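You operate a simulated robot arm through the tools that you are given. There is no shell and no other tool.

The job below is to be done with a simulated robot arm. You get a single attempt, and the scene is never put back.

TASK
Check the probe on the plate, then gauge and sort the orange-patch block.
Fine: GOOD from 3.0 MM, REJECT under 2.0 MM, else REWORK; probe back, switch off.
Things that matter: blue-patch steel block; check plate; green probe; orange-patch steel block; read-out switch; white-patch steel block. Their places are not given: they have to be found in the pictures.

Only the result counts: the job must be done as asked and must still hold three seconds after the hand-in. Knocking over, shifting, dropping, spilling or breaking anything else fails it.

THE ROBOT
A 7-joint arm with a two-finger parallel gripper, fixed in place. Base frame: the origin is at the foot of the arm, x ahead of it, y to its left, z up. Units: mm, rad, N and s.
Its first joint turns from -2.601 to 2.601 rad. Payload 3.5 kg.
The tool frame sits at the grasp point between the pads (the TCP): z along the fingers, y along the line on which they close. The tips reach 23 mm beyond it. The gripper opens to 94 mm. The fingers are 38 mm wide and 10 mm thick; the gripper's body (54 by 96 mm) begins 39 mm behind the TCP.
Orientation is told as [roll, pitch, yaw] about the base's x, y, z axes, in that order, counted from this pose: with the fingers straight down and closing along the base's y, the tool's x points along the base's -x, its y along +y and its z along -z.

THE INTERFACE
- The arm moves only by the tool play_rows. Its argument "moves" is a list of rows, each a list of 3 entries, a list of its own where there are three numbers: the shift along the tool's x, y, z in units of 40 mm (1.0 is 40 mm), then the turn, a rotation vector about the tool's x, y, z in units of 8 degrees (1.0 is 8 degrees), then the finger opening in cm, from 0 to 9.4. In form: [[[tx, ty, tz], [ax, ay, az], gripper], ...]. A call has 1 to 20 rows; each row shifts and turns the commanded pose from where the row before left it, along the tool's axes as they then stand. A call with a number of a shift or a turn outside -1 to 1 is refused whole. Rows are played at 5 a second. More than 50 mm and 0.15 rad between two rows, or a gripper value outside its range, and nothing of the call is played. A pose out of reach is approached as far as the arm can. The call stops where the force on the tool passes 90 N (or 10 N more than at its start, if that is more) or the arm is blocked; 0.2 s more then pass. The fingers move at their own pace (about 153 mm/s each) and stop on an object; they squeeze with about 25 N. The grip force told is the motor's: it shows also when the fingers shut on nothing. Time passes only in rows, and 0.2 s behind the last, so rows that do not move let the fingers close. The reply holds the time, the measured pose of the TCP, the force on the tool along the base axes, the opening and the grip force, in the units named above and with some noise, with the torque about the TCP (base axes, N m) and any sound that the robot's microphone picked up, and new pictures: "pictures" is both (left out), scene, wrist or none.
- Cameras (640 x 400 px; columns grow to the right, rows downward): "scene" is fixed at [50.8, -500.1, 1562.5]; the picture's right is [0.77, -0.64, 0.00], its down [-0.28, -0.33, -0.90] and it looks along [0.58, 0.69, -0.43] (base axes); focal length 338 px, centre (320, 200). "wrist" rides on the gripper at [86, 16, -74] in the tool frame; the picture's right is [-0.18, 0.98, 0.00], its down [-0.58, -0.11, -0.81] and it looks along [-0.79, -0.15, 0.59] (tool axes); focal length 243 px, centre (320, 200).
- point_at(camera, pixels): for up to 12 pixels [column, row] of the newest picture of that camera ("zoom" is the newest enlarged one), the place [x, y, z] in the base frame of the surface seen there, good to about 2 mm. No time passes.
- close_up(camera, box): a new picture of the part [left, top, right, bottom] of that camera's present view, enlarged. No time passes.
- finish_job(): hands the job in; it is judged then, once.

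Leave the gripper open and the arm clear of the work at the hand-in unless told otherwise.

The tools are called after "Call:" by a JSON object that holds its "name" and its "arguments". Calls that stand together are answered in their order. play_rows: Moves the arm, as the interface text tells. Its arguments: {"type":"object","properties":{"moves":{"type":"array","items":{"type":"array"}},"pictures":{"type":"string","enum":["both","scene","wrist","none"]}},"required":["moves"]} The other tools are called the same way: point_at (camera, pixels) gives the place of the surface under pixels of a picture; close_up (camera, box) takes an enlarged picture of a part of a camera's view; finish_job () hands the job in.

At the start:

```text
time: 0.0
tool_pos: [568.5, 665.5, 1109.7]
orientation: [0.0, 0.001, 0.0]
ft_force: [0.6, -0.3, -0.2]
ft_torque: [-0.02, 0.0, -0.01]
gripper_width: 94.0
grip_force: 0.1
```

scene: 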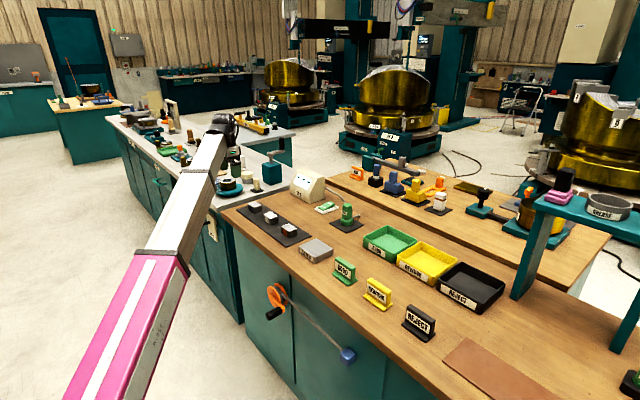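
wrist: 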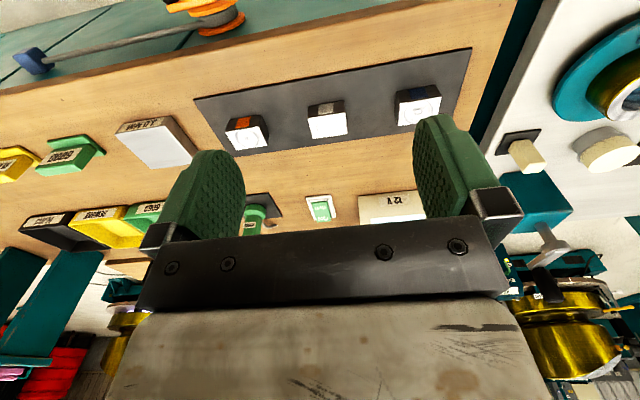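

I see the workbench with three blocks on a dark mat (around scene pixels 255-290, 205-230), a grey plate (316,250), a green probe (347,215), a read-out (308,185), a switch (327,207), and trays. I'll take close-ups first.

Call:
{"name": "close_up", "arguments": {"camera": "scene", "box": [220, 160, 380, 260]}}

Call:
{"name": "close_up", "arguments": {"camera": "wrist", "box": [180, 60, 500, 260]}}

Call:
{"name": "close_up", "arguments": {"camera": "scene", "box": [320, 200, 528, 330]}}

```text
4.00 times, centred on (300, 210) of scene
```

zoom: 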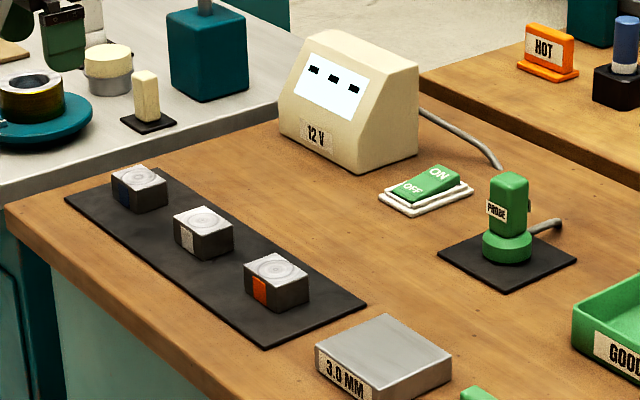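

```text
2.00 times, centred on (340, 160) of wrist
```

zoom: 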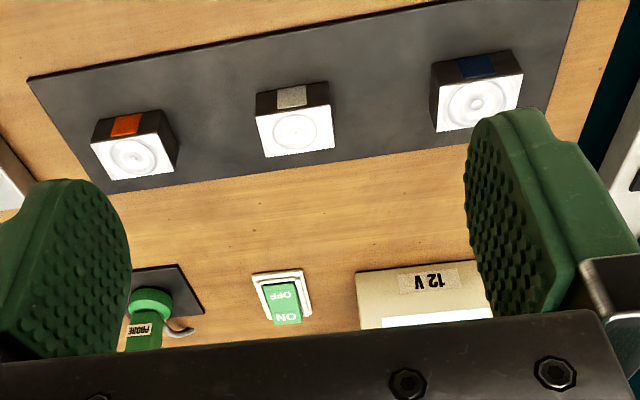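

```text
3.08 times, centred on (424, 265) of scene
```

zoom: 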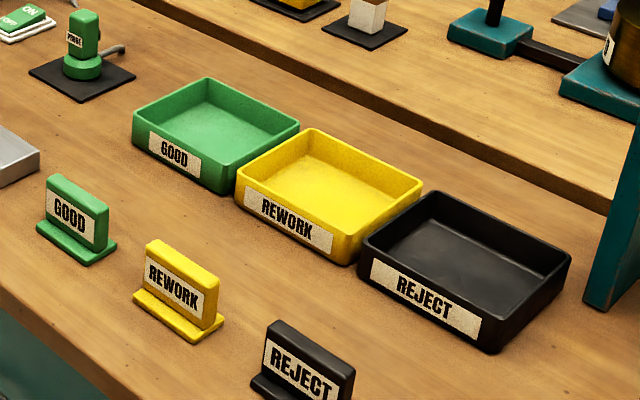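

I'll take positions from the zoomed scene picture: first the blocks/probe area.

Call:
{"name": "close_up", "arguments": {"camera": "scene", "box": [220, 160, 380, 260]}}

Call:
{"name": "point_at", "arguments": {"camera": "zoom", "pixels": [[277, 268], [203, 217], [139, 175], [385, 342], [507, 180], [507, 240], [420, 190], [440, 175], [335, 80], [509, 278], [244, 283], [308, 290]]}}

```text
4.00 times, centred on (300, 210) of scene
```

zoom: 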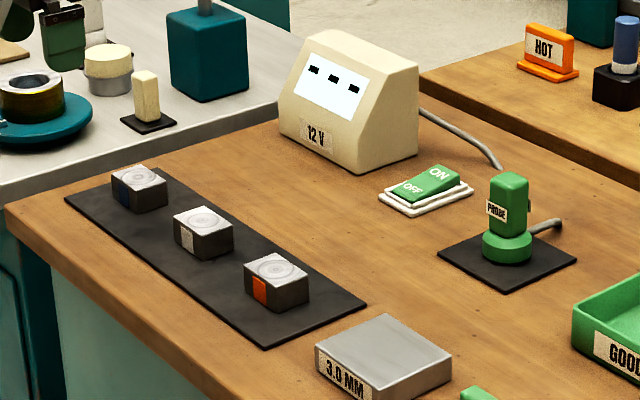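

```text
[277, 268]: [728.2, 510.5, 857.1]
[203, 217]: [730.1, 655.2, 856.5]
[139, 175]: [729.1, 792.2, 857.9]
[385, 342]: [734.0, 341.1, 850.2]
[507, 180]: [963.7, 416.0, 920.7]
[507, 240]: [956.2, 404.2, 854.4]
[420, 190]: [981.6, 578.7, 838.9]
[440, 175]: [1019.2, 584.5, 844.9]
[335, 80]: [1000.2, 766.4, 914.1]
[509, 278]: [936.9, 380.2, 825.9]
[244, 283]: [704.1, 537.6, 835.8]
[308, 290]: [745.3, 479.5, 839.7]
```

Let me look closer at the switch and read-out state.

Call:
{"name": "close_up", "arguments": {"camera": "scene", "box": [284, 165, 348, 220]}}

Call:
{"name": "close_up", "arguments": {"camera": "wrist", "box": [230, 170, 358, 250]}}

Call:
{"name": "close_up", "arguments": {"camera": "scene", "box": [325, 190, 389, 240]}}

```text
7.27 times, centred on (316, 192) of scene
```

zoom: 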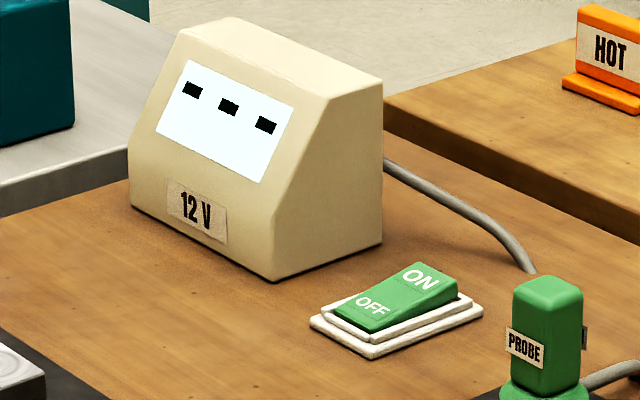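

```text
5.00 times, centred on (294, 210) of wrist
```

zoom: 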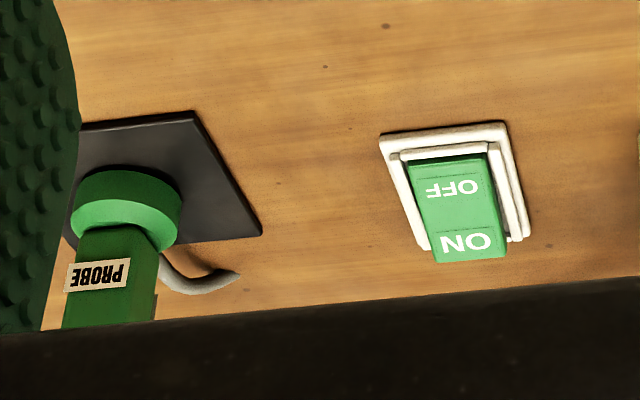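

```text
8.00 times, centred on (357, 215) of scene
```

zoom: 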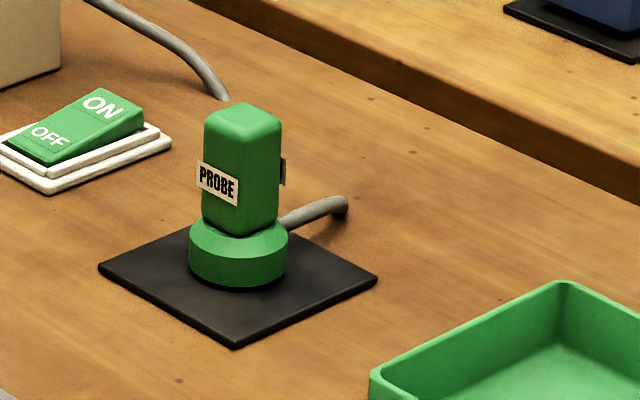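

I'll measure the probe, switch, and mat geometry in this zoom.

Call:
{"name": "point_at", "arguments": {"camera": "zoom", "pixels": [[242, 120], [208, 118], [278, 122], [240, 105], [240, 228], [245, 270], [100, 268], [235, 346], [376, 278], [345, 205], [218, 185], [262, 170]]}}

Call:
{"name": "point_at", "arguments": {"camera": "zoom", "pixels": [[100, 105], [45, 135], [130, 110], [95, 90], [10, 145], [50, 165], [140, 120], [48, 192], [170, 140], [300, 210], [193, 230], [285, 240]]}}

```text
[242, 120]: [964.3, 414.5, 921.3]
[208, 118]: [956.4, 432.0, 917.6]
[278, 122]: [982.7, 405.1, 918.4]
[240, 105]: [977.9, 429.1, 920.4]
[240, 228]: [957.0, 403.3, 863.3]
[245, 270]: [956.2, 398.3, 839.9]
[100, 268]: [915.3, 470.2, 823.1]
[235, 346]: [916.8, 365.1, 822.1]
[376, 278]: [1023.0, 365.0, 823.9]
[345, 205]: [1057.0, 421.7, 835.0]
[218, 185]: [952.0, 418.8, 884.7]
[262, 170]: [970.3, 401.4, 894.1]
```

```text
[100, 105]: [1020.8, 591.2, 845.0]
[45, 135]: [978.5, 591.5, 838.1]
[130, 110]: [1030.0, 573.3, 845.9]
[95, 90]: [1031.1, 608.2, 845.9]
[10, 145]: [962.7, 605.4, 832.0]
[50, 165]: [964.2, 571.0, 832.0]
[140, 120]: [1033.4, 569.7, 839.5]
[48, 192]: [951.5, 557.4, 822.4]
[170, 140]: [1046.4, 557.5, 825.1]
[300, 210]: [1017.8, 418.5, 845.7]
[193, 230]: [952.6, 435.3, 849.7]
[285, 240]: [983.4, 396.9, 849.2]
```

Switch is currently OFF (OFF end low at z≈833, ON end raised at z≈845, around (1022,590)). Read-out shows "---". The probe stands at about (969,417). These are beyond the 980 mm reach with a vertical tool, so I'll tilt the tool outward 40° in place, close the fingers and move toward the switch at height to test the reach.

Call:
{"name": "play_rows", "arguments": {"moves": [[[0, 0, 0], [0, -1, 0], 5], [[0, 0, 0], [0, -1, 0], 2], [[0, 0, 0], [0, -1, 0], 0], [[0, 0, 0], [0, -1, 0], 0], [[0, 0, 0], [0, -1, 0], 0], [[-0.766, -0.24, 0.643], [0, 0, 0], 0], [[-0.766, -0.24, 0.643], [0, 0, 0], 0], [[-0.766, -0.24, 0.643], [0, 0, 0], 0], [[-0.766, -0.24, 0.643], [0, 0, 0], 0], [[-0.766, -0.24, 0.643], [0, 0, 0], 0], [[-0.766, -0.24, 0.643], [0, 0, 0], 0], [[-0.766, -0.24, 0.643], [0, 0, 0], 0], [[-0.766, -0.24, 0.643], [0, 0, 0], 0]]}}

```text
time: 2.8
tool_pos: [887.5, 590.3, 1109.4]
orientation: [-0.001, -0.698, 0.0]
ft_force: [-1.5, 0.0, -0.3]
ft_torque: [0.0, -0.02, 0.01]
gripper_width: 0.0
grip_force: 24.7
```

scene: 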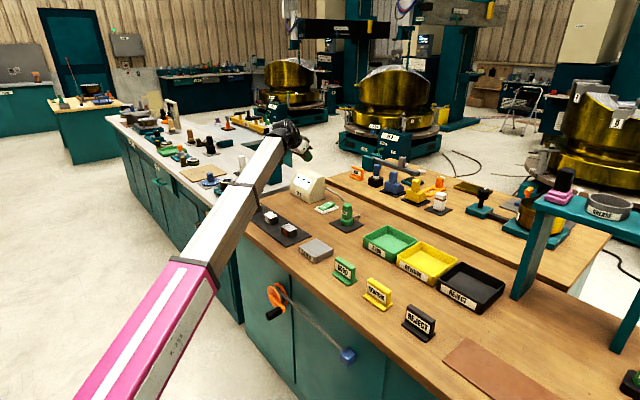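
wrist: 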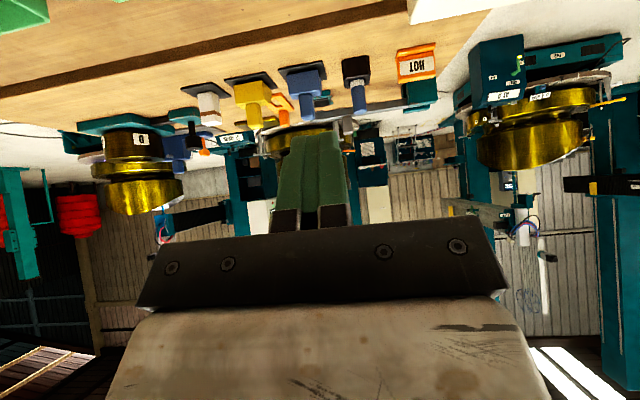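

The 40° tilt reaches well (r≈1065). I'll descend towards a point above the switch: (1000, 590, 950).

Call:
{"name": "play_rows", "arguments": {"moves": [[[0.084, 0, 0.974], [0, 0, 0], 0], [[0.084, 0, 0.974], [0, 0, 0], 0], [[0.084, 0, 0.974], [0, 0, 0], 0], [[0.084, 0, 0.974], [0, 0, 0], 0], [[0.084, 0, 0.974], [0, 0, 0], 0]]}}

Call:
{"name": "close_up", "arguments": {"camera": "scene", "box": [260, 130, 372, 230]}}

```text
time: 4.0
tool_pos: [1000.4, 588.7, 950.1]
orientation: [0.0, -0.701, 0.002]
ft_force: [0.6, 0.9, -0.1]
ft_torque: [0.02, 0.01, -0.01]
gripper_width: 0.3
grip_force: 24.9
```

scene: 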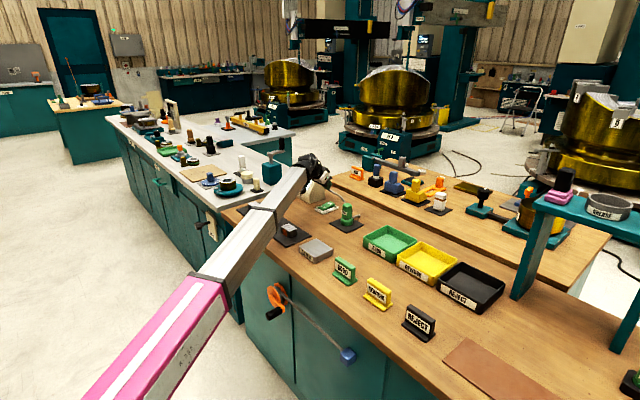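
wrist: 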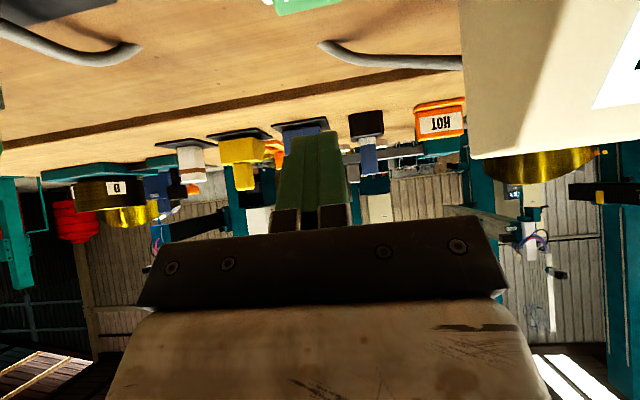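

```text
4.00 times, centred on (316, 180) of scene
```

zoom: 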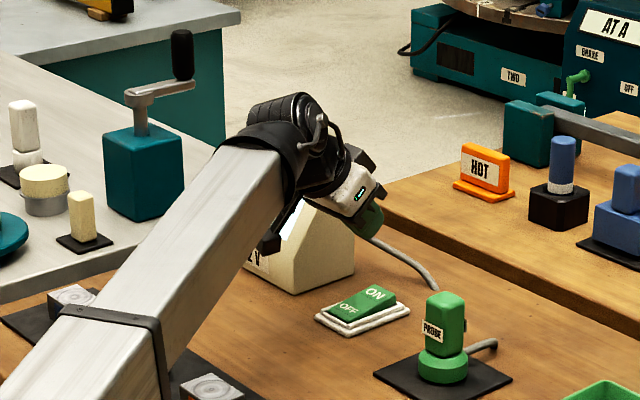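

The wrist is above the switch. I'll check the height of the forearm above the bench and the read-out box extents.

Call:
{"name": "point_at", "arguments": {"camera": "zoom", "pixels": [[230, 180], [130, 290], [60, 370], [270, 240], [360, 195], [372, 215], [300, 240], [345, 280], [375, 293], [348, 308], [295, 215], [340, 215]]}}

Call:
{"name": "point_at", "arguments": {"camera": "scene", "pixels": [[216, 280], [240, 245], [265, 210], [232, 270], [258, 235], [283, 208], [200, 290], [150, 340], [250, 210], [275, 180], [318, 163], [322, 185]]}}

```text
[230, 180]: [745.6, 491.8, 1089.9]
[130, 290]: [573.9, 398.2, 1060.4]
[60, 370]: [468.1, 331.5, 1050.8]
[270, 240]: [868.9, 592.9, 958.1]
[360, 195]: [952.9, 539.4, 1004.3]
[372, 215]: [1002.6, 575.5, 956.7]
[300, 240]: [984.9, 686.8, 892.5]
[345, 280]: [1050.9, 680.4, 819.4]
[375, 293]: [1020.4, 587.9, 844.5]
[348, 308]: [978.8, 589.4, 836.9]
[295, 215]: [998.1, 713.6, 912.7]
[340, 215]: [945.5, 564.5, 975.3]
```

```text
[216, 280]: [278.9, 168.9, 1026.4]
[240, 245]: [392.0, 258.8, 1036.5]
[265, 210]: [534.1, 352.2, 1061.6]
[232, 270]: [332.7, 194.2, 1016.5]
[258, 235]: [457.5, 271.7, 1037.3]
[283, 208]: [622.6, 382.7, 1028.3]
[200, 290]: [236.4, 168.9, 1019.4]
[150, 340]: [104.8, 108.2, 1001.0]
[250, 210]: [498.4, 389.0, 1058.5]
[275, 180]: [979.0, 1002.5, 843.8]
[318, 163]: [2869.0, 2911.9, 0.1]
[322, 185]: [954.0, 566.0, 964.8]
```

Arm clearance is fine (forearm ~200 mm above the bench). Next I go down to TCP (1022, 590, 890), about 15 mm above the ON end with the finger tips.

Call:
{"name": "play_rows", "arguments": {"moves": [[[0.276, 0.016, 0.748], [0, 0, 0], 0], [[0.276, 0.016, 0.748], [0, 0, 0], 0], [[0, 0, 0], [0, 0, 0], 0]]}}

Call:
{"name": "close_up", "arguments": {"camera": "scene", "box": [284, 165, 364, 220]}}

```text
time: 4.8
tool_pos: [1021.5, 589.1, 890.9]
orientation: [-0.001, -0.7, 0.002]
ft_force: [-0.1, -1.1, 0.6]
ft_torque: [0.02, 0.03, 0.02]
gripper_width: 0.3
grip_force: 24.9
```

scene: 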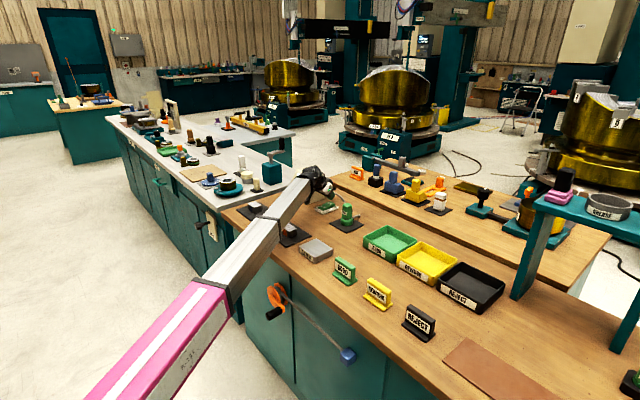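
wrist: 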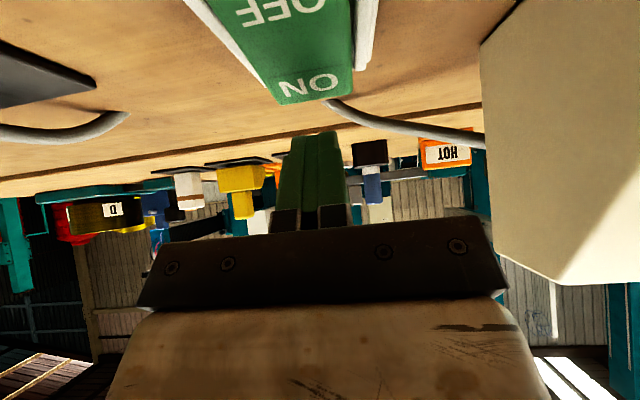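

```text
7.27 times, centred on (324, 192) of scene
```

zoom: 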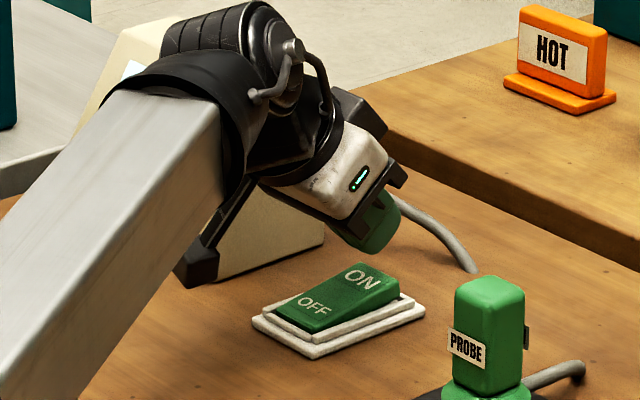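

The tip is right over the ON end. I'll lower straight down 15 mm in small steps and watch the force.

Call:
{"name": "play_rows", "arguments": {"moves": [[[0.08, 0, 0.096], [0, 0, 0], 0], [[0.08, 0, 0.096], [0, 0, 0], 0], [[0.08, 0, 0.096], [0, 0, 0], 0]]}}

Call:
{"name": "close_up", "arguments": {"camera": "scene", "box": [284, 165, 364, 220]}}

```text
time: 5.6
tool_pos: [1022.3, 590.5, 873.9]
orientation: [0.0, -0.699, 0.001]
ft_force: [-0.4, -0.6, 0.2]
ft_torque: [-0.02, -0.01, 0.04]
gripper_width: 0.0
grip_force: 24.9
```

scene: 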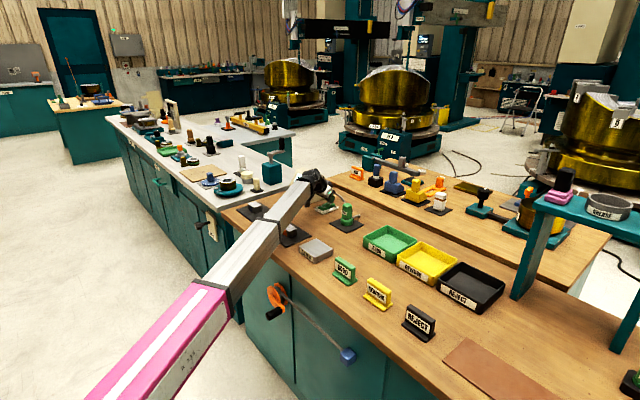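
wrist: 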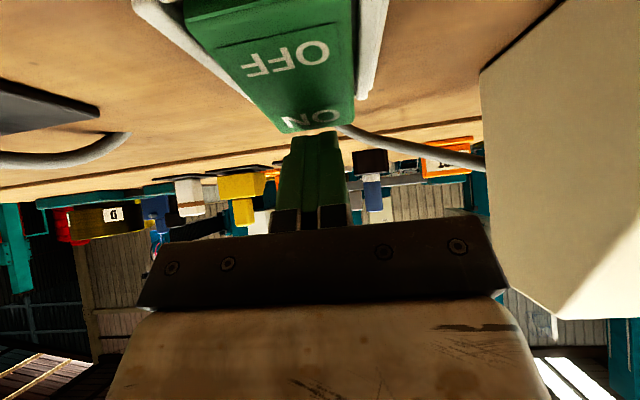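

```text
7.27 times, centred on (324, 192) of scene
```

zoom: 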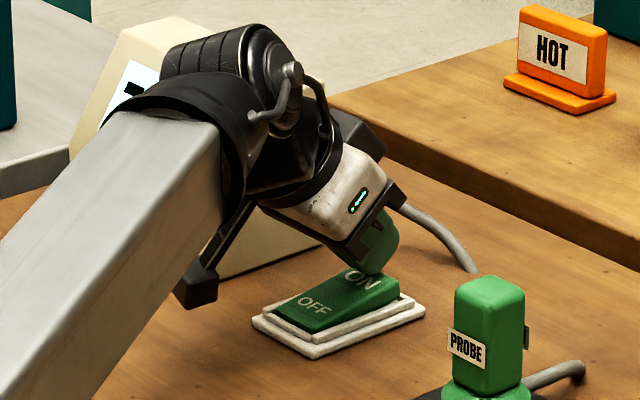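

Tip is just touching the ON end. Continue pressing 10 mm down in 2.5 mm steps.

Call:
{"name": "play_rows", "arguments": {"moves": [[[0.04, 0, 0.048], [0, 0, 0], 0], [[0.04, 0, 0.048], [0, 0, 0], 0], [[0.04, 0, 0.048], [0, 0, 0], 0], [[0.04, 0, 0.048], [0, 0, 0], 0]]}}

Call:
{"name": "close_up", "arguments": {"camera": "scene", "box": [284, 165, 364, 220]}}

```text
time: 6.6
tool_pos: [1021.6, 589.8, 867.7]
orientation: [0.002, -0.703, 0.0]
ft_force: [-1.9, 0.8, 22.1]
ft_torque: [0.02, 0.05, -0.23]
gripper_width: 0.2
grip_force: 24.9
```

scene: 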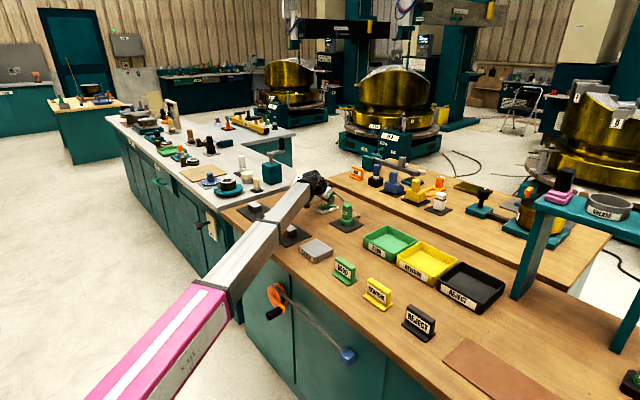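
wrist: 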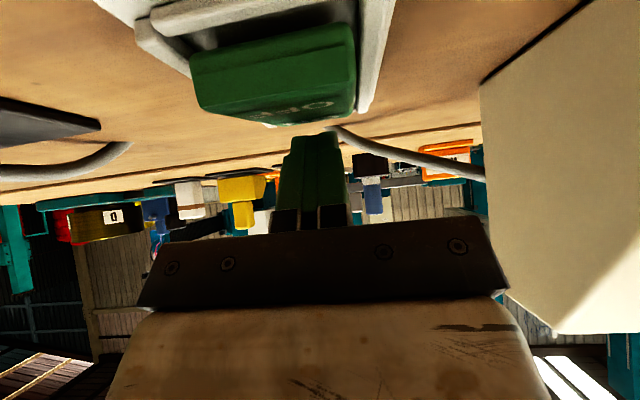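

```text
7.27 times, centred on (324, 192) of scene
```

zoom: 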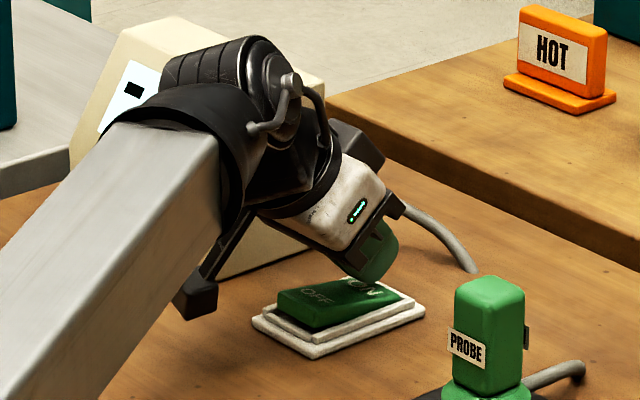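

The rocker has flipped (the OFF end is now raised, 22 N contact). I lift off straight up and verify.

Call:
{"name": "play_rows", "arguments": {"moves": [[[-0.32, 0, -0.383], [0, 0, 0], 0], [[-0.643, 0, -0.766], [0, 0, 0], 0], [[-0.643, 0, -0.766], [0, 0, 0], 0], [[-0.643, 0, -0.766], [0, 0, 0], 0]]}}

Call:
{"name": "close_up", "arguments": {"camera": "scene", "box": [284, 165, 364, 220]}}

```text
time: 7.6
tool_pos: [1021.5, 590.0, 1006.2]
orientation: [0.0, -0.699, 0.0]
ft_force: [0.1, 0.1, 0.6]
ft_torque: [0.02, -0.02, 0.0]
gripper_width: 0.0
grip_force: 24.8
```

scene: 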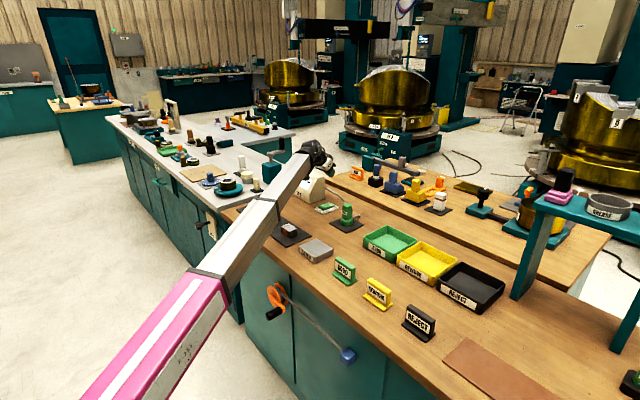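
wrist: 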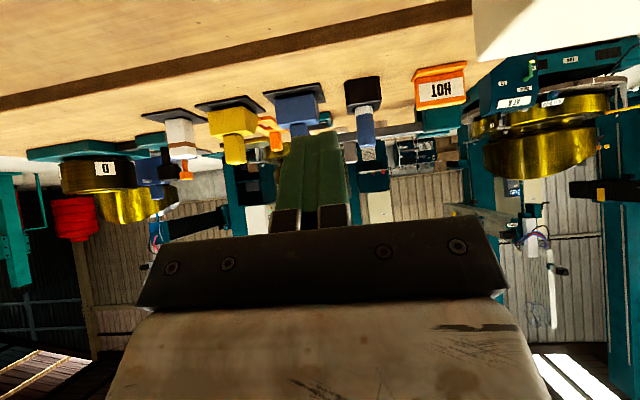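

```text
7.27 times, centred on (324, 192) of scene
```

zoom: 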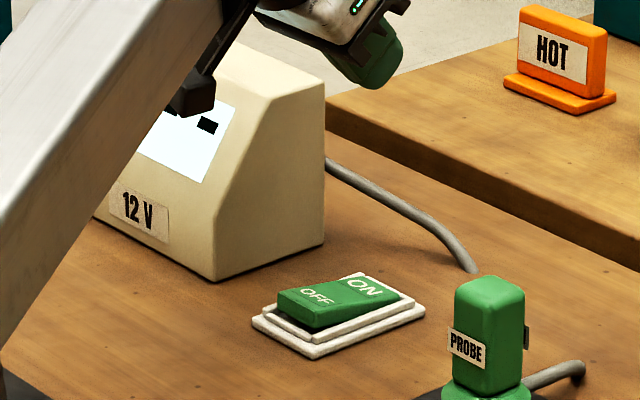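

The switch is now ON (ON end pressed in). Next: move to above the probe at (969, 417.5, ~1000), opening the fingers to 70 mm.

Call:
{"name": "play_rows", "arguments": {"moves": [[[0.201, -0.863, -0.169], [0, 0, 0], 2], [[0.201, -0.863, -0.169], [0, 0, 0], 7], [[0.201, -0.863, -0.169], [0, 0, 0], 7], [[0.201, -0.863, -0.169], [0, 0, 0], 7], [[0.201, -0.863, -0.169], [0, 0, 0], 7], [[0, 0, 0], [0, 0, 0], 7]]}}

Call:
{"name": "close_up", "arguments": {"camera": "scene", "box": [275, 140, 403, 240]}}

```text
time: 9.0
tool_pos: [970.1, 418.5, 1006.5]
orientation: [0.001, -0.699, 0.001]
ft_force: [-0.3, -0.8, 0.0]
ft_torque: [0.0, -0.02, 0.0]
gripper_width: 70.1
grip_force: 0.0
```

scene: 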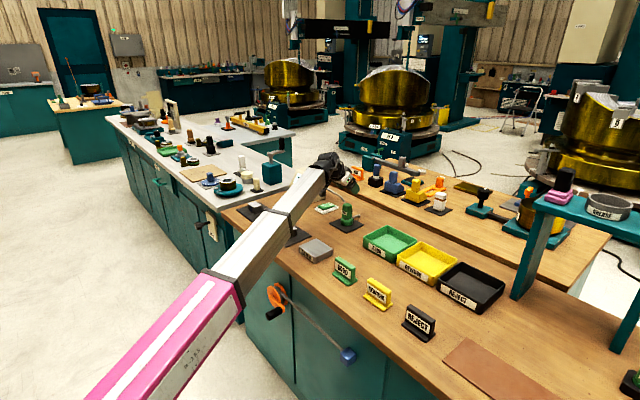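
wrist: 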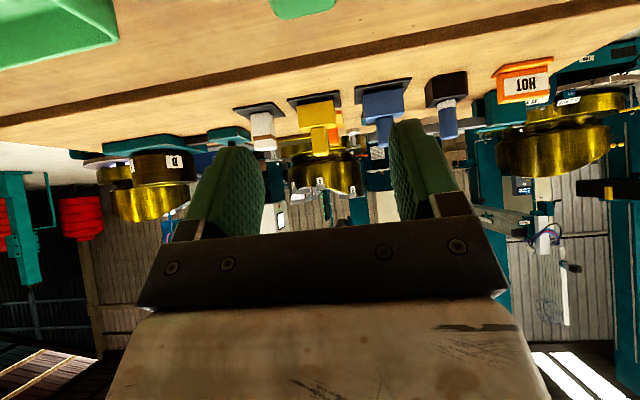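

```text
4.00 times, centred on (339, 190) of scene
```

zoom: 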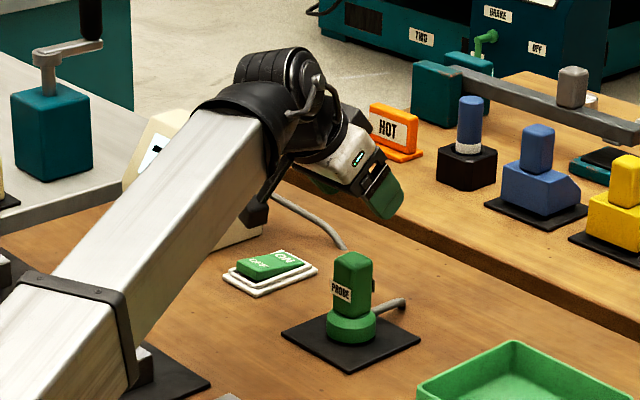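

Straight above the probe. Next, I descend to TCP z≈900 with the open fingers on either y side of the square handle (z 862–921), then check before closing.

Call:
{"name": "play_rows", "arguments": {"moves": [[[0.571, -0.01, 0.68], [0, 0, 0], 7], [[0.571, -0.01, 0.68], [0, 0, 0], 7], [[0.571, 0, 0.68], [0, 0, 0], 7], [[0, 0, 0], [0, 0, 0], 7]]}}

Call:
{"name": "close_up", "arguments": {"camera": "scene", "box": [315, 170, 379, 220]}}

```text
time: 10.0
tool_pos: [969.6, 416.4, 899.0]
orientation: [0.0, -0.701, 0.0]
ft_force: [0.4, -0.2, 0.7]
ft_torque: [-0.01, -0.01, 0.01]
gripper_width: 70.0
grip_force: 0.1
```

scene: 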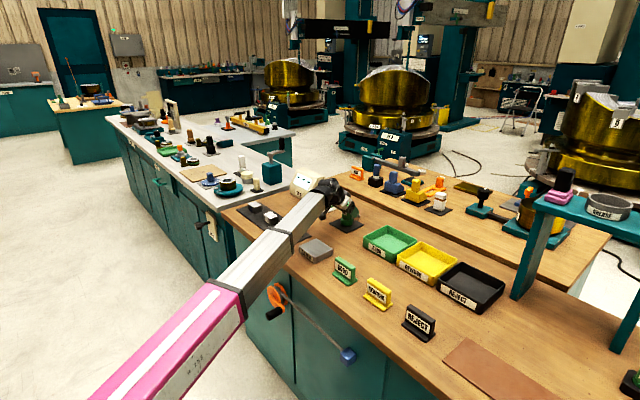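
wrist: 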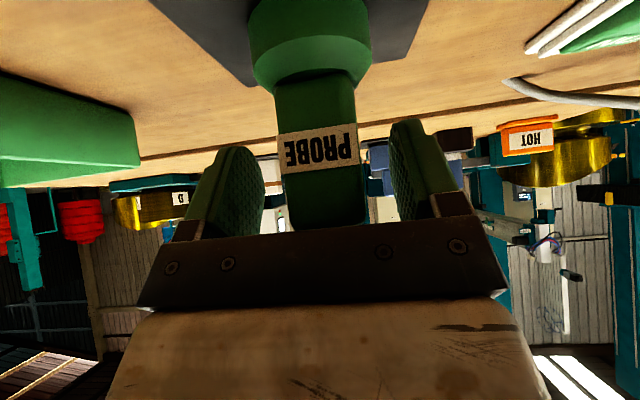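

```text
8.00 times, centred on (347, 195) of scene
```

zoom: 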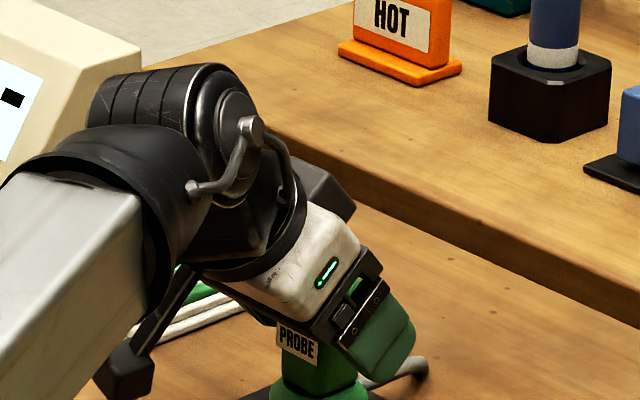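

The probe handle is centred between the pads. Close the fingers on it.

Call:
{"name": "play_rows", "arguments": {"moves": [[[0, 0, 0], [0, 0, 0], 5], [[0, 0, 0], [0, 0, 0], 3], [[0, 0, 0], [0, 0, 0], 0], [[0, 0, 0], [0, 0, 0], 0]]}}

```text
time: 11.0
tool_pos: [970.3, 417.2, 898.4]
orientation: [0.0, -0.7, -0.001]
ft_force: [0.2, 1.3, 1.6]
ft_torque: [0.17, 0.0, -0.03]
gripper_width: 33.6
grip_force: 25.6
```

scene: 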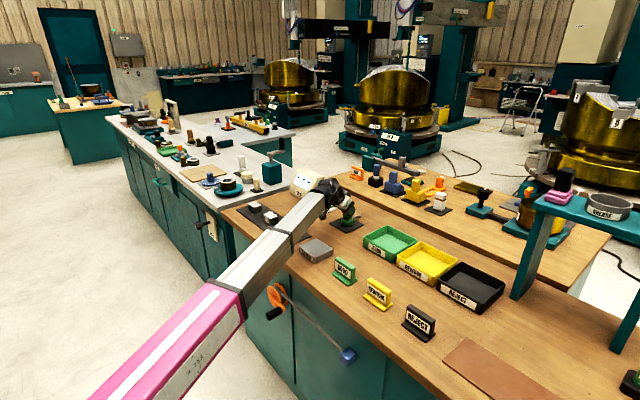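
wrist: 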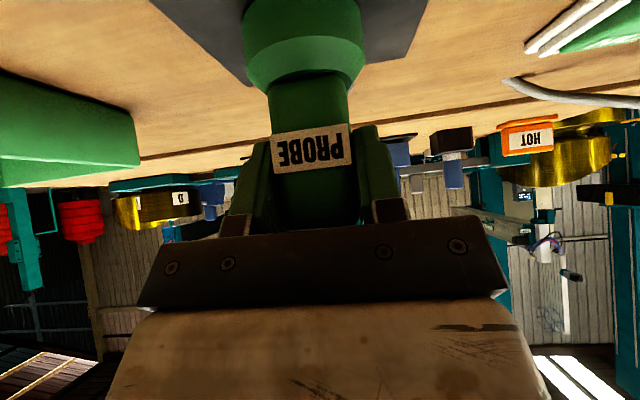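

Gripped at 33.6 mm. I lift straight up 100 mm.

Call:
{"name": "play_rows", "arguments": {"moves": [[[-0.161, 0, -0.192], [0, 0, 0], 0], [[-0.482, 0, -0.574], [0, 0, 0], 0], [[-0.482, 0, -0.574], [0, 0, 0], 0], [[-0.482, 0, -0.574], [0, 0, 0], 0], [[0, 0, 0], [0, 0, 0], 0]]}}

Call:
{"name": "close_up", "arguments": {"camera": "scene", "box": [270, 150, 398, 250]}}

Call:
{"name": "close_up", "arguments": {"camera": "scene", "box": [290, 225, 370, 290]}}

```text
time: 12.2
tool_pos: [969.6, 417.6, 999.3]
orientation: [0.0, -0.697, 0.001]
ft_force: [-0.3, 0.0, -4.1]
ft_torque: [0.04, 0.02, -0.01]
gripper_width: 33.9
grip_force: 24.7
```

scene: 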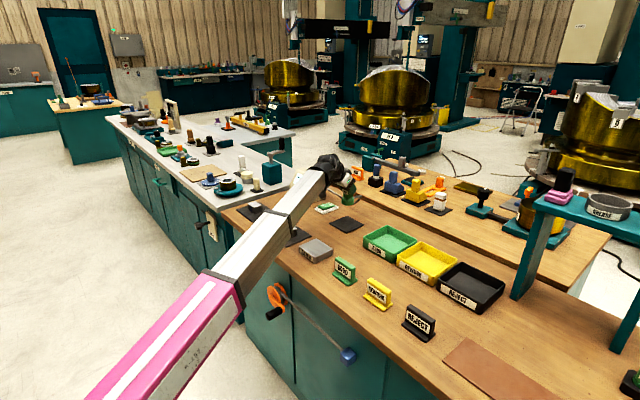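
wrist: 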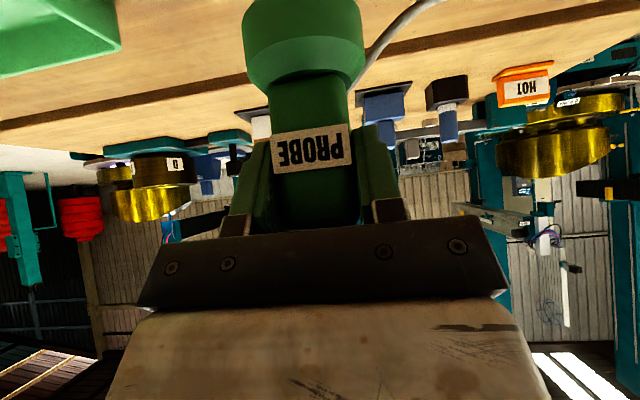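

```text
4.00 times, centred on (334, 200) of scene
```

zoom: 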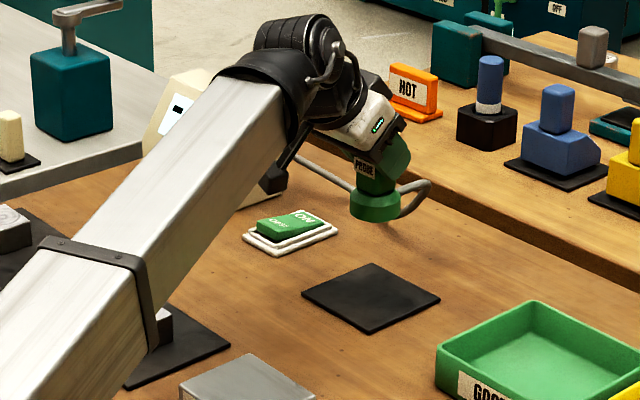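

```text
6.15 times, centred on (330, 258) of scene
```

zoom: 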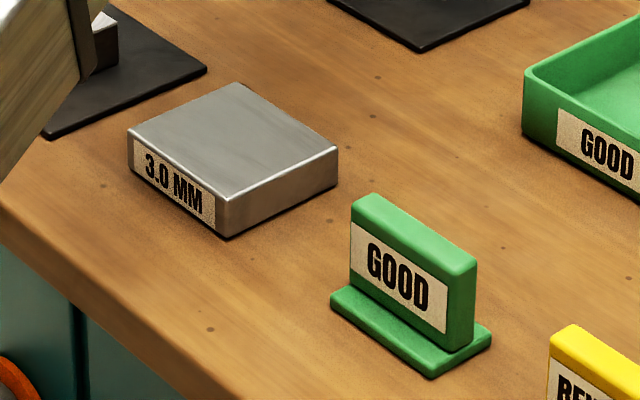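

The probe is lifted (about 4 N), trailing its cable. Now measure the plate corners and the sign.

Call:
{"name": "point_at", "arguments": {"camera": "zoom", "pixels": [[135, 136], [238, 88], [332, 150], [230, 197], [233, 143], [225, 235], [412, 210], [412, 240], [360, 200], [472, 265], [430, 375], [332, 295]]}}

```text
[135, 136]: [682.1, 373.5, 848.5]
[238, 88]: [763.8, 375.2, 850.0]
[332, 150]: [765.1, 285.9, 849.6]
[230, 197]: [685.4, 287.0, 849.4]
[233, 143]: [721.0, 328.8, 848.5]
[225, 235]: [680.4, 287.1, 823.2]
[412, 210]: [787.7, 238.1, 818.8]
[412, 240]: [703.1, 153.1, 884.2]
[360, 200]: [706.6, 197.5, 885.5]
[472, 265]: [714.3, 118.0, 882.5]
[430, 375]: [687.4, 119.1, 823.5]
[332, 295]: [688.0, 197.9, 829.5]
```

Plate: x 682–766, y 286–375, top z≈850, centre (724, 331). I carry the probe to above the plate centre at TCP z≈975 (probe foot at ≈900).

Call:
{"name": "play_rows", "arguments": {"moves": [[[0.729, -0.309, -0.497], [0, 0, 0], 0], [[0.729, -0.309, -0.497], [0, 0, 0], 0], [[0.729, -0.309, -0.497], [0, 0, 0], 0], [[0.729, -0.309, -0.497], [0, 0, 0], 0], [[0.729, -0.309, -0.497], [0, 0, 0], 0], [[0.729, -0.309, -0.497], [0, 0, 0], 0], [[0.729, -0.309, -0.497], [0, 0, 0], 0], [[0, 0, 0], [0, 0, 0], 0]]}}

Call:
{"name": "close_up", "arguments": {"camera": "scene", "box": [250, 160, 378, 260]}}

```text
time: 14.0
tool_pos: [722.5, 329.6, 975.0]
orientation: [0.001, -0.701, 0.001]
ft_force: [-0.3, -0.7, -1.8]
ft_torque: [0.01, 0.0, 0.03]
gripper_width: 33.9
grip_force: 25.0
```

scene: 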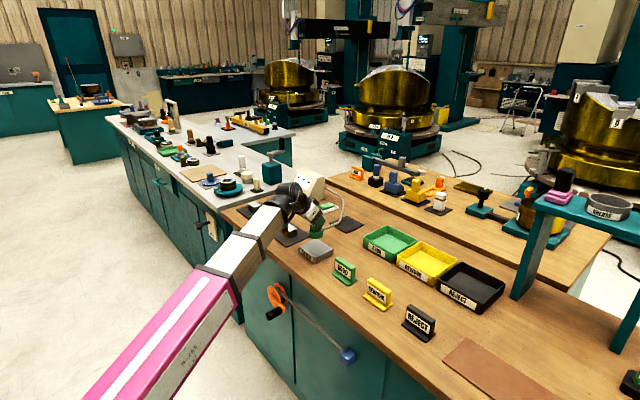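
wrist: 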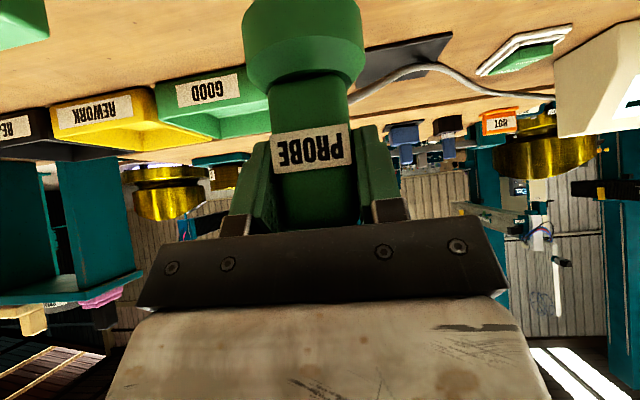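

```text
4.00 times, centred on (314, 210) of scene
```

zoom: 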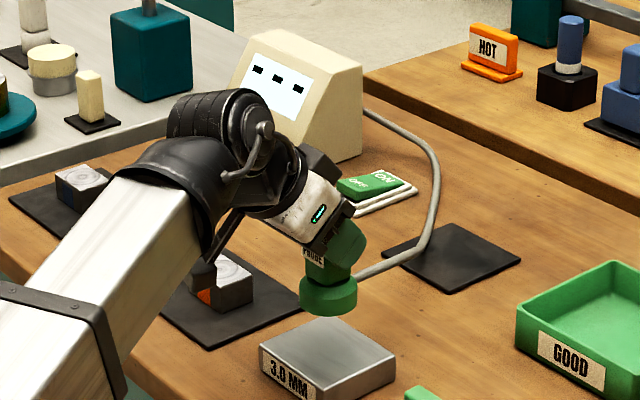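

Read-out still shows "---". The probe foot is above the plate centre. I lower 36 mm then creep a few mm until contact.

Call:
{"name": "play_rows", "arguments": {"moves": [[[0.289, 0.01, 0.345], [0, 0, 0], 0], [[0.289, 0.01, 0.345], [0, 0, 0], 0], [[0.08, 0, 0.096], [0, 0, 0], 0], [[0.048, 0, 0.0575], [0, 0, 0], 0], [[0, 0, 0], [0, 0, 0], 0]]}}

Call:
{"name": "close_up", "arguments": {"camera": "scene", "box": [250, 160, 378, 260]}}

```text
time: 15.2
tool_pos: [722.8, 331.5, 930.6]
orientation: [0.0, -0.699, 0.0]
ft_force: [-0.6, 0.0, -2.3]
ft_torque: [0.0, -0.03, -0.02]
gripper_width: 34.1
grip_force: 25.3
```

scene: 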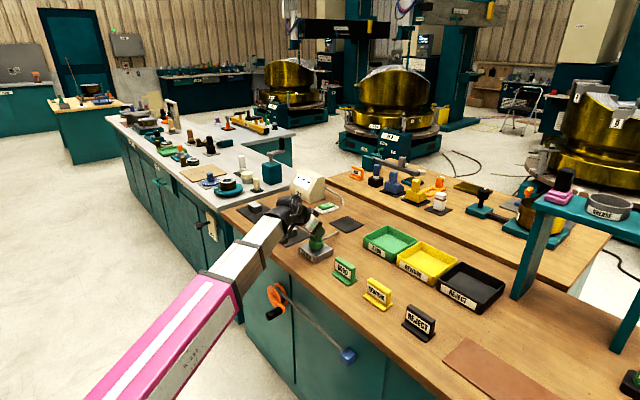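
wrist: 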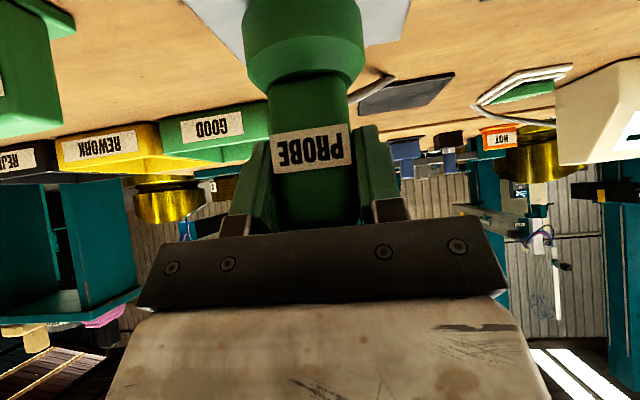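

```text
4.00 times, centred on (314, 210) of scene
```

zoom: 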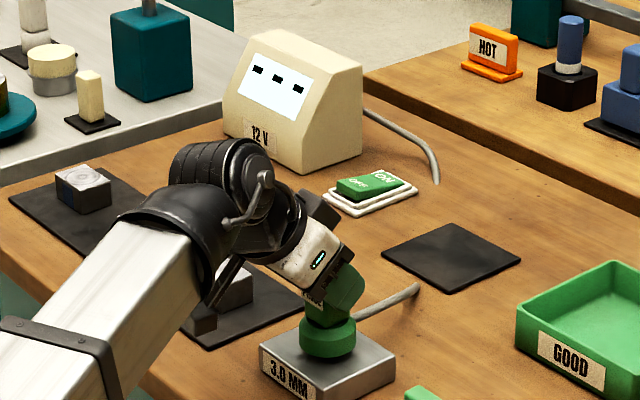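

Near contact. Creep 1.5 mm per row until force shows.

Call:
{"name": "play_rows", "arguments": {"moves": [[[0.024, 0, 0.0287], [0, 0, 0], 0], [[0.024, 0, 0.0287], [0, 0, 0], 0], [[0.024, 0, 0.0287], [0, 0, 0], 0], [[0, 0, 0], [0, 0, 0], 0]], "pictures": "scene"}}

Call:
{"name": "close_up", "arguments": {"camera": "scene", "box": [284, 160, 364, 260]}}

```text
time: 16.2
tool_pos: [723.5, 330.5, 924.3]
orientation: [-0.001, -0.698, -0.001]
ft_force: [0.5, -1.2, -2.0]
ft_torque: [0.03, 0.0, 0.05]
gripper_width: 33.8
grip_force: 24.7
```

scene: 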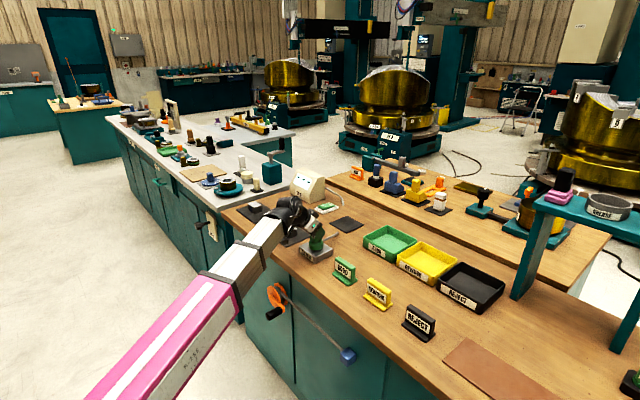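

```text
4.00 times, centred on (324, 210) of scene
```

zoom: 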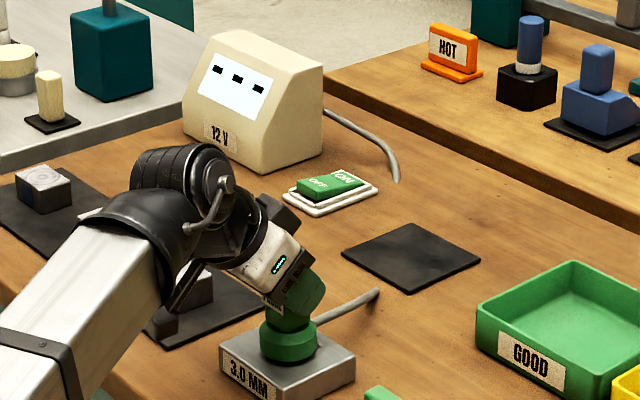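

Still no contact force; continue down by 1.5 mm steps.

Call:
{"name": "play_rows", "arguments": {"moves": [[[0.024, 0, 0.0287], [0, 0, 0], 0], [[0.024, 0, 0.0287], [0, 0, 0], 0], [[0, 0, 0], [0, 0, 0], 0]], "pictures": "scene"}}

Call:
{"name": "close_up", "arguments": {"camera": "scene", "box": [284, 160, 364, 260]}}

```text
time: 17.0
tool_pos: [723.2, 331.8, 922.2]
orientation: [0.0, -0.699, 0.001]
ft_force: [-0.4, 0.0, 7.6]
ft_torque: [-0.05, 0.19, 0.01]
gripper_width: 33.7
grip_force: 25.4
```

scene: 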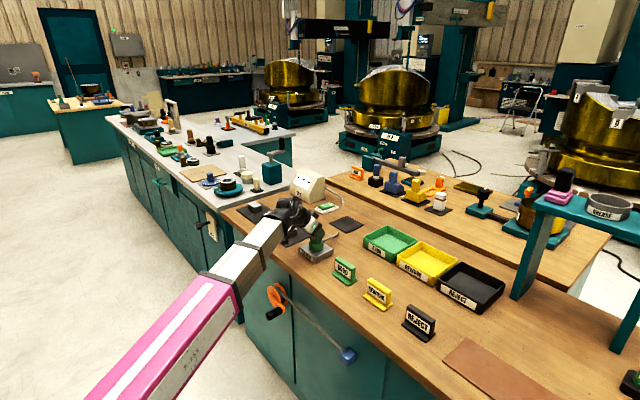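

```text
4.00 times, centred on (324, 210) of scene
```

zoom: 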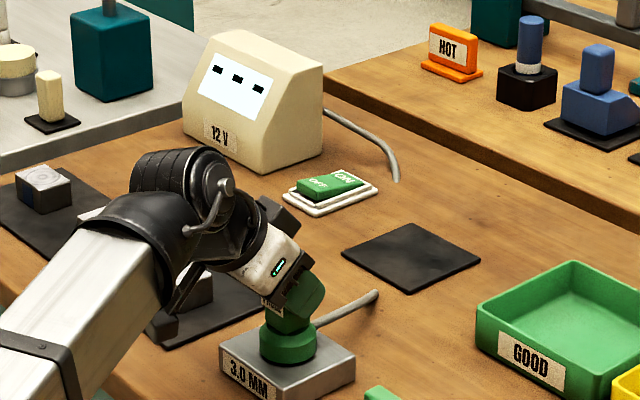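

In contact (~10 N). The read-out still shows dashes; I hold still for about 2 seconds to let it settle.

Call:
{"name": "play_rows", "arguments": {"moves": [[[0, 0, 0], [0, 0, 0], 0], [[0, 0, 0], [0, 0, 0], 0], [[0, 0, 0], [0, 0, 0], 0], [[0, 0, 0], [0, 0, 0], 0], [[0, 0, 0], [0, 0, 0], 0], [[0, 0, 0], [0, 0, 0], 0], [[0, 0, 0], [0, 0, 0], 0], [[0, 0, 0], [0, 0, 0], 0], [[0, 0, 0], [0, 0, 0], 0], [[0, 0, 0], [0, 0, 0], 0]], "pictures": "scene"}}

Call:
{"name": "close_up", "arguments": {"camera": "scene", "box": [284, 160, 348, 210]}}

```text
time: 19.2
tool_pos: [722.6, 331.0, 923.4]
orientation: [0.0, -0.7, 0.0]
ft_force: [1.9, 0.9, 14.7]
ft_torque: [0.06, -0.11, -0.02]
gripper_width: 34.1
grip_force: 25.1
```

scene: 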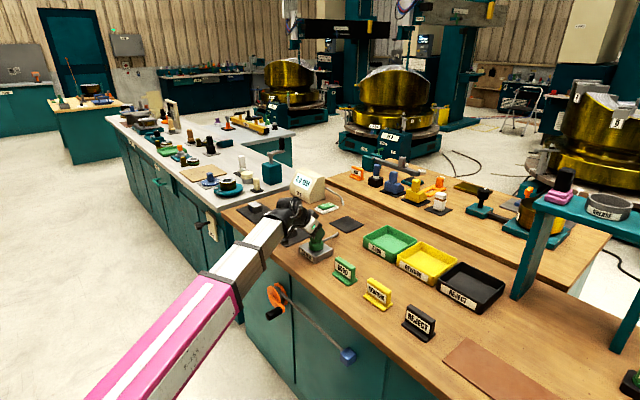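

```text
8.00 times, centred on (316, 185) of scene
```

zoom: 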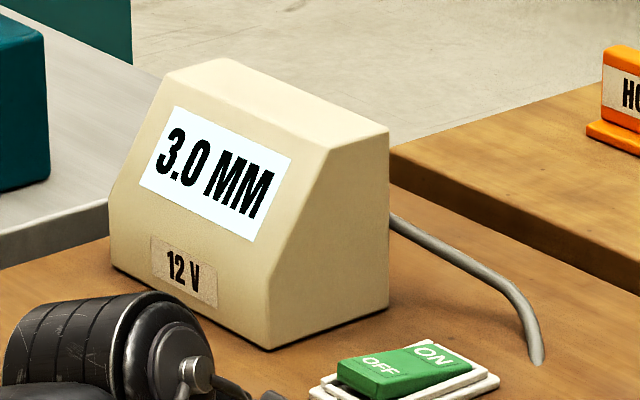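

The probe reads 3.0 MM on the 3.0 MM plate, so it's sound. I lift 60 mm and move over to the orange-patch block's target rings at (728, 510).

Call:
{"name": "play_rows", "arguments": {"moves": [[[-0.16, 0, -0.192], [0, 0, 0], 0], [[-0.402, 0, -0.479], [0, 0, 0], 0], [[-0.402, 0, -0.479], [0, 0, 0], 0], [[-0.019, 0.895, 0.016], [0, 0, 0], 0], [[-0.019, 0.895, 0.016], [0, 0, 0], 0], [[-0.019, 0.895, 0.016], [0, 0, 0], 0], [[-0.019, 0.895, 0.016], [0, 0, 0], 0], [[-0.019, 0.895, 0.016], [0, 0, 0], 0], [[0, 0, 0], [0, 0, 0], 0]]}}

Call:
{"name": "close_up", "arguments": {"camera": "scene", "box": [250, 160, 378, 260]}}

```text
time: 21.2
tool_pos: [727.5, 510.1, 983.7]
orientation: [0.001, -0.698, -0.001]
ft_force: [0.4, 0.6, -2.3]
ft_torque: [-0.01, 0.01, 0.07]
gripper_width: 34.1
grip_force: 24.9
```

scene: 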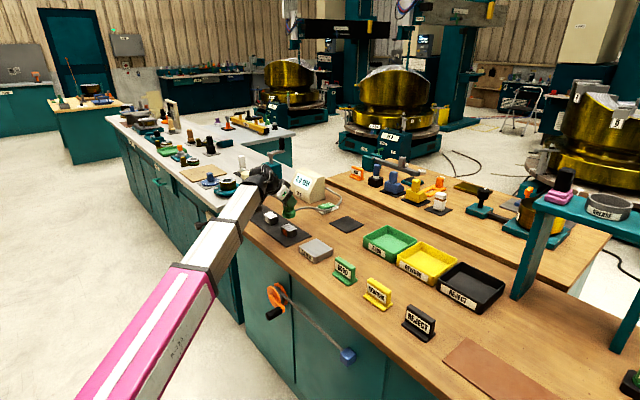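
wrist: 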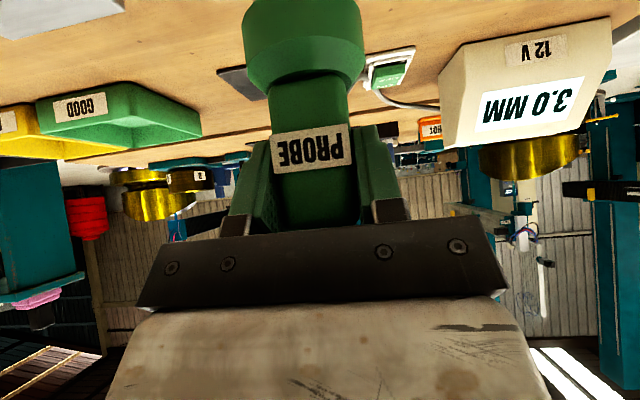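

```text
4.00 times, centred on (314, 210) of scene
```

zoom: 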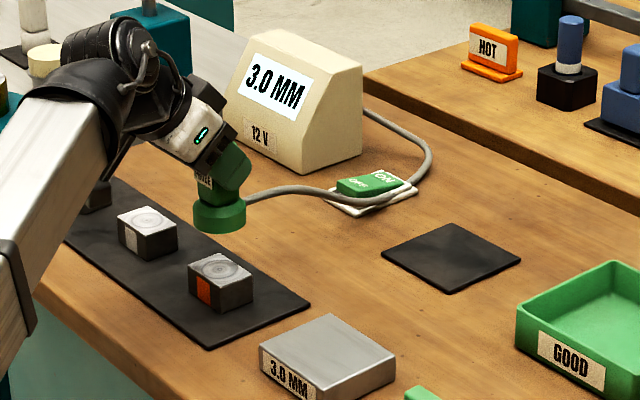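

The display holds its last reading (3.0 MM). I'll measure the orange block precisely.

Call:
{"name": "close_up", "arguments": {"camera": "scene", "box": [284, 215, 324, 245]}}

```text
13.33 times, centred on (304, 230) of scene
```

zoom: 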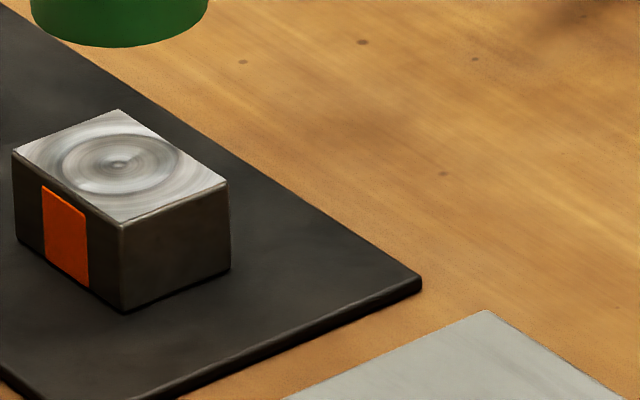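

Call:
{"name": "point_at", "arguments": {"camera": "zoom", "pixels": [[119, 164], [20, 150], [118, 114], [222, 184], [122, 220], [123, 305], [225, 268], [18, 235], [120, 30]]}}

```text
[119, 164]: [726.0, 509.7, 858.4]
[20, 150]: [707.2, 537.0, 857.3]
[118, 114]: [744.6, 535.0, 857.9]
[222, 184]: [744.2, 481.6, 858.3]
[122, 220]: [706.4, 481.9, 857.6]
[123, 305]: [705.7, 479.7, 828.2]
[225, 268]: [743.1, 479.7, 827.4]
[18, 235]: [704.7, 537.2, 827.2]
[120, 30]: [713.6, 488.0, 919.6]
```

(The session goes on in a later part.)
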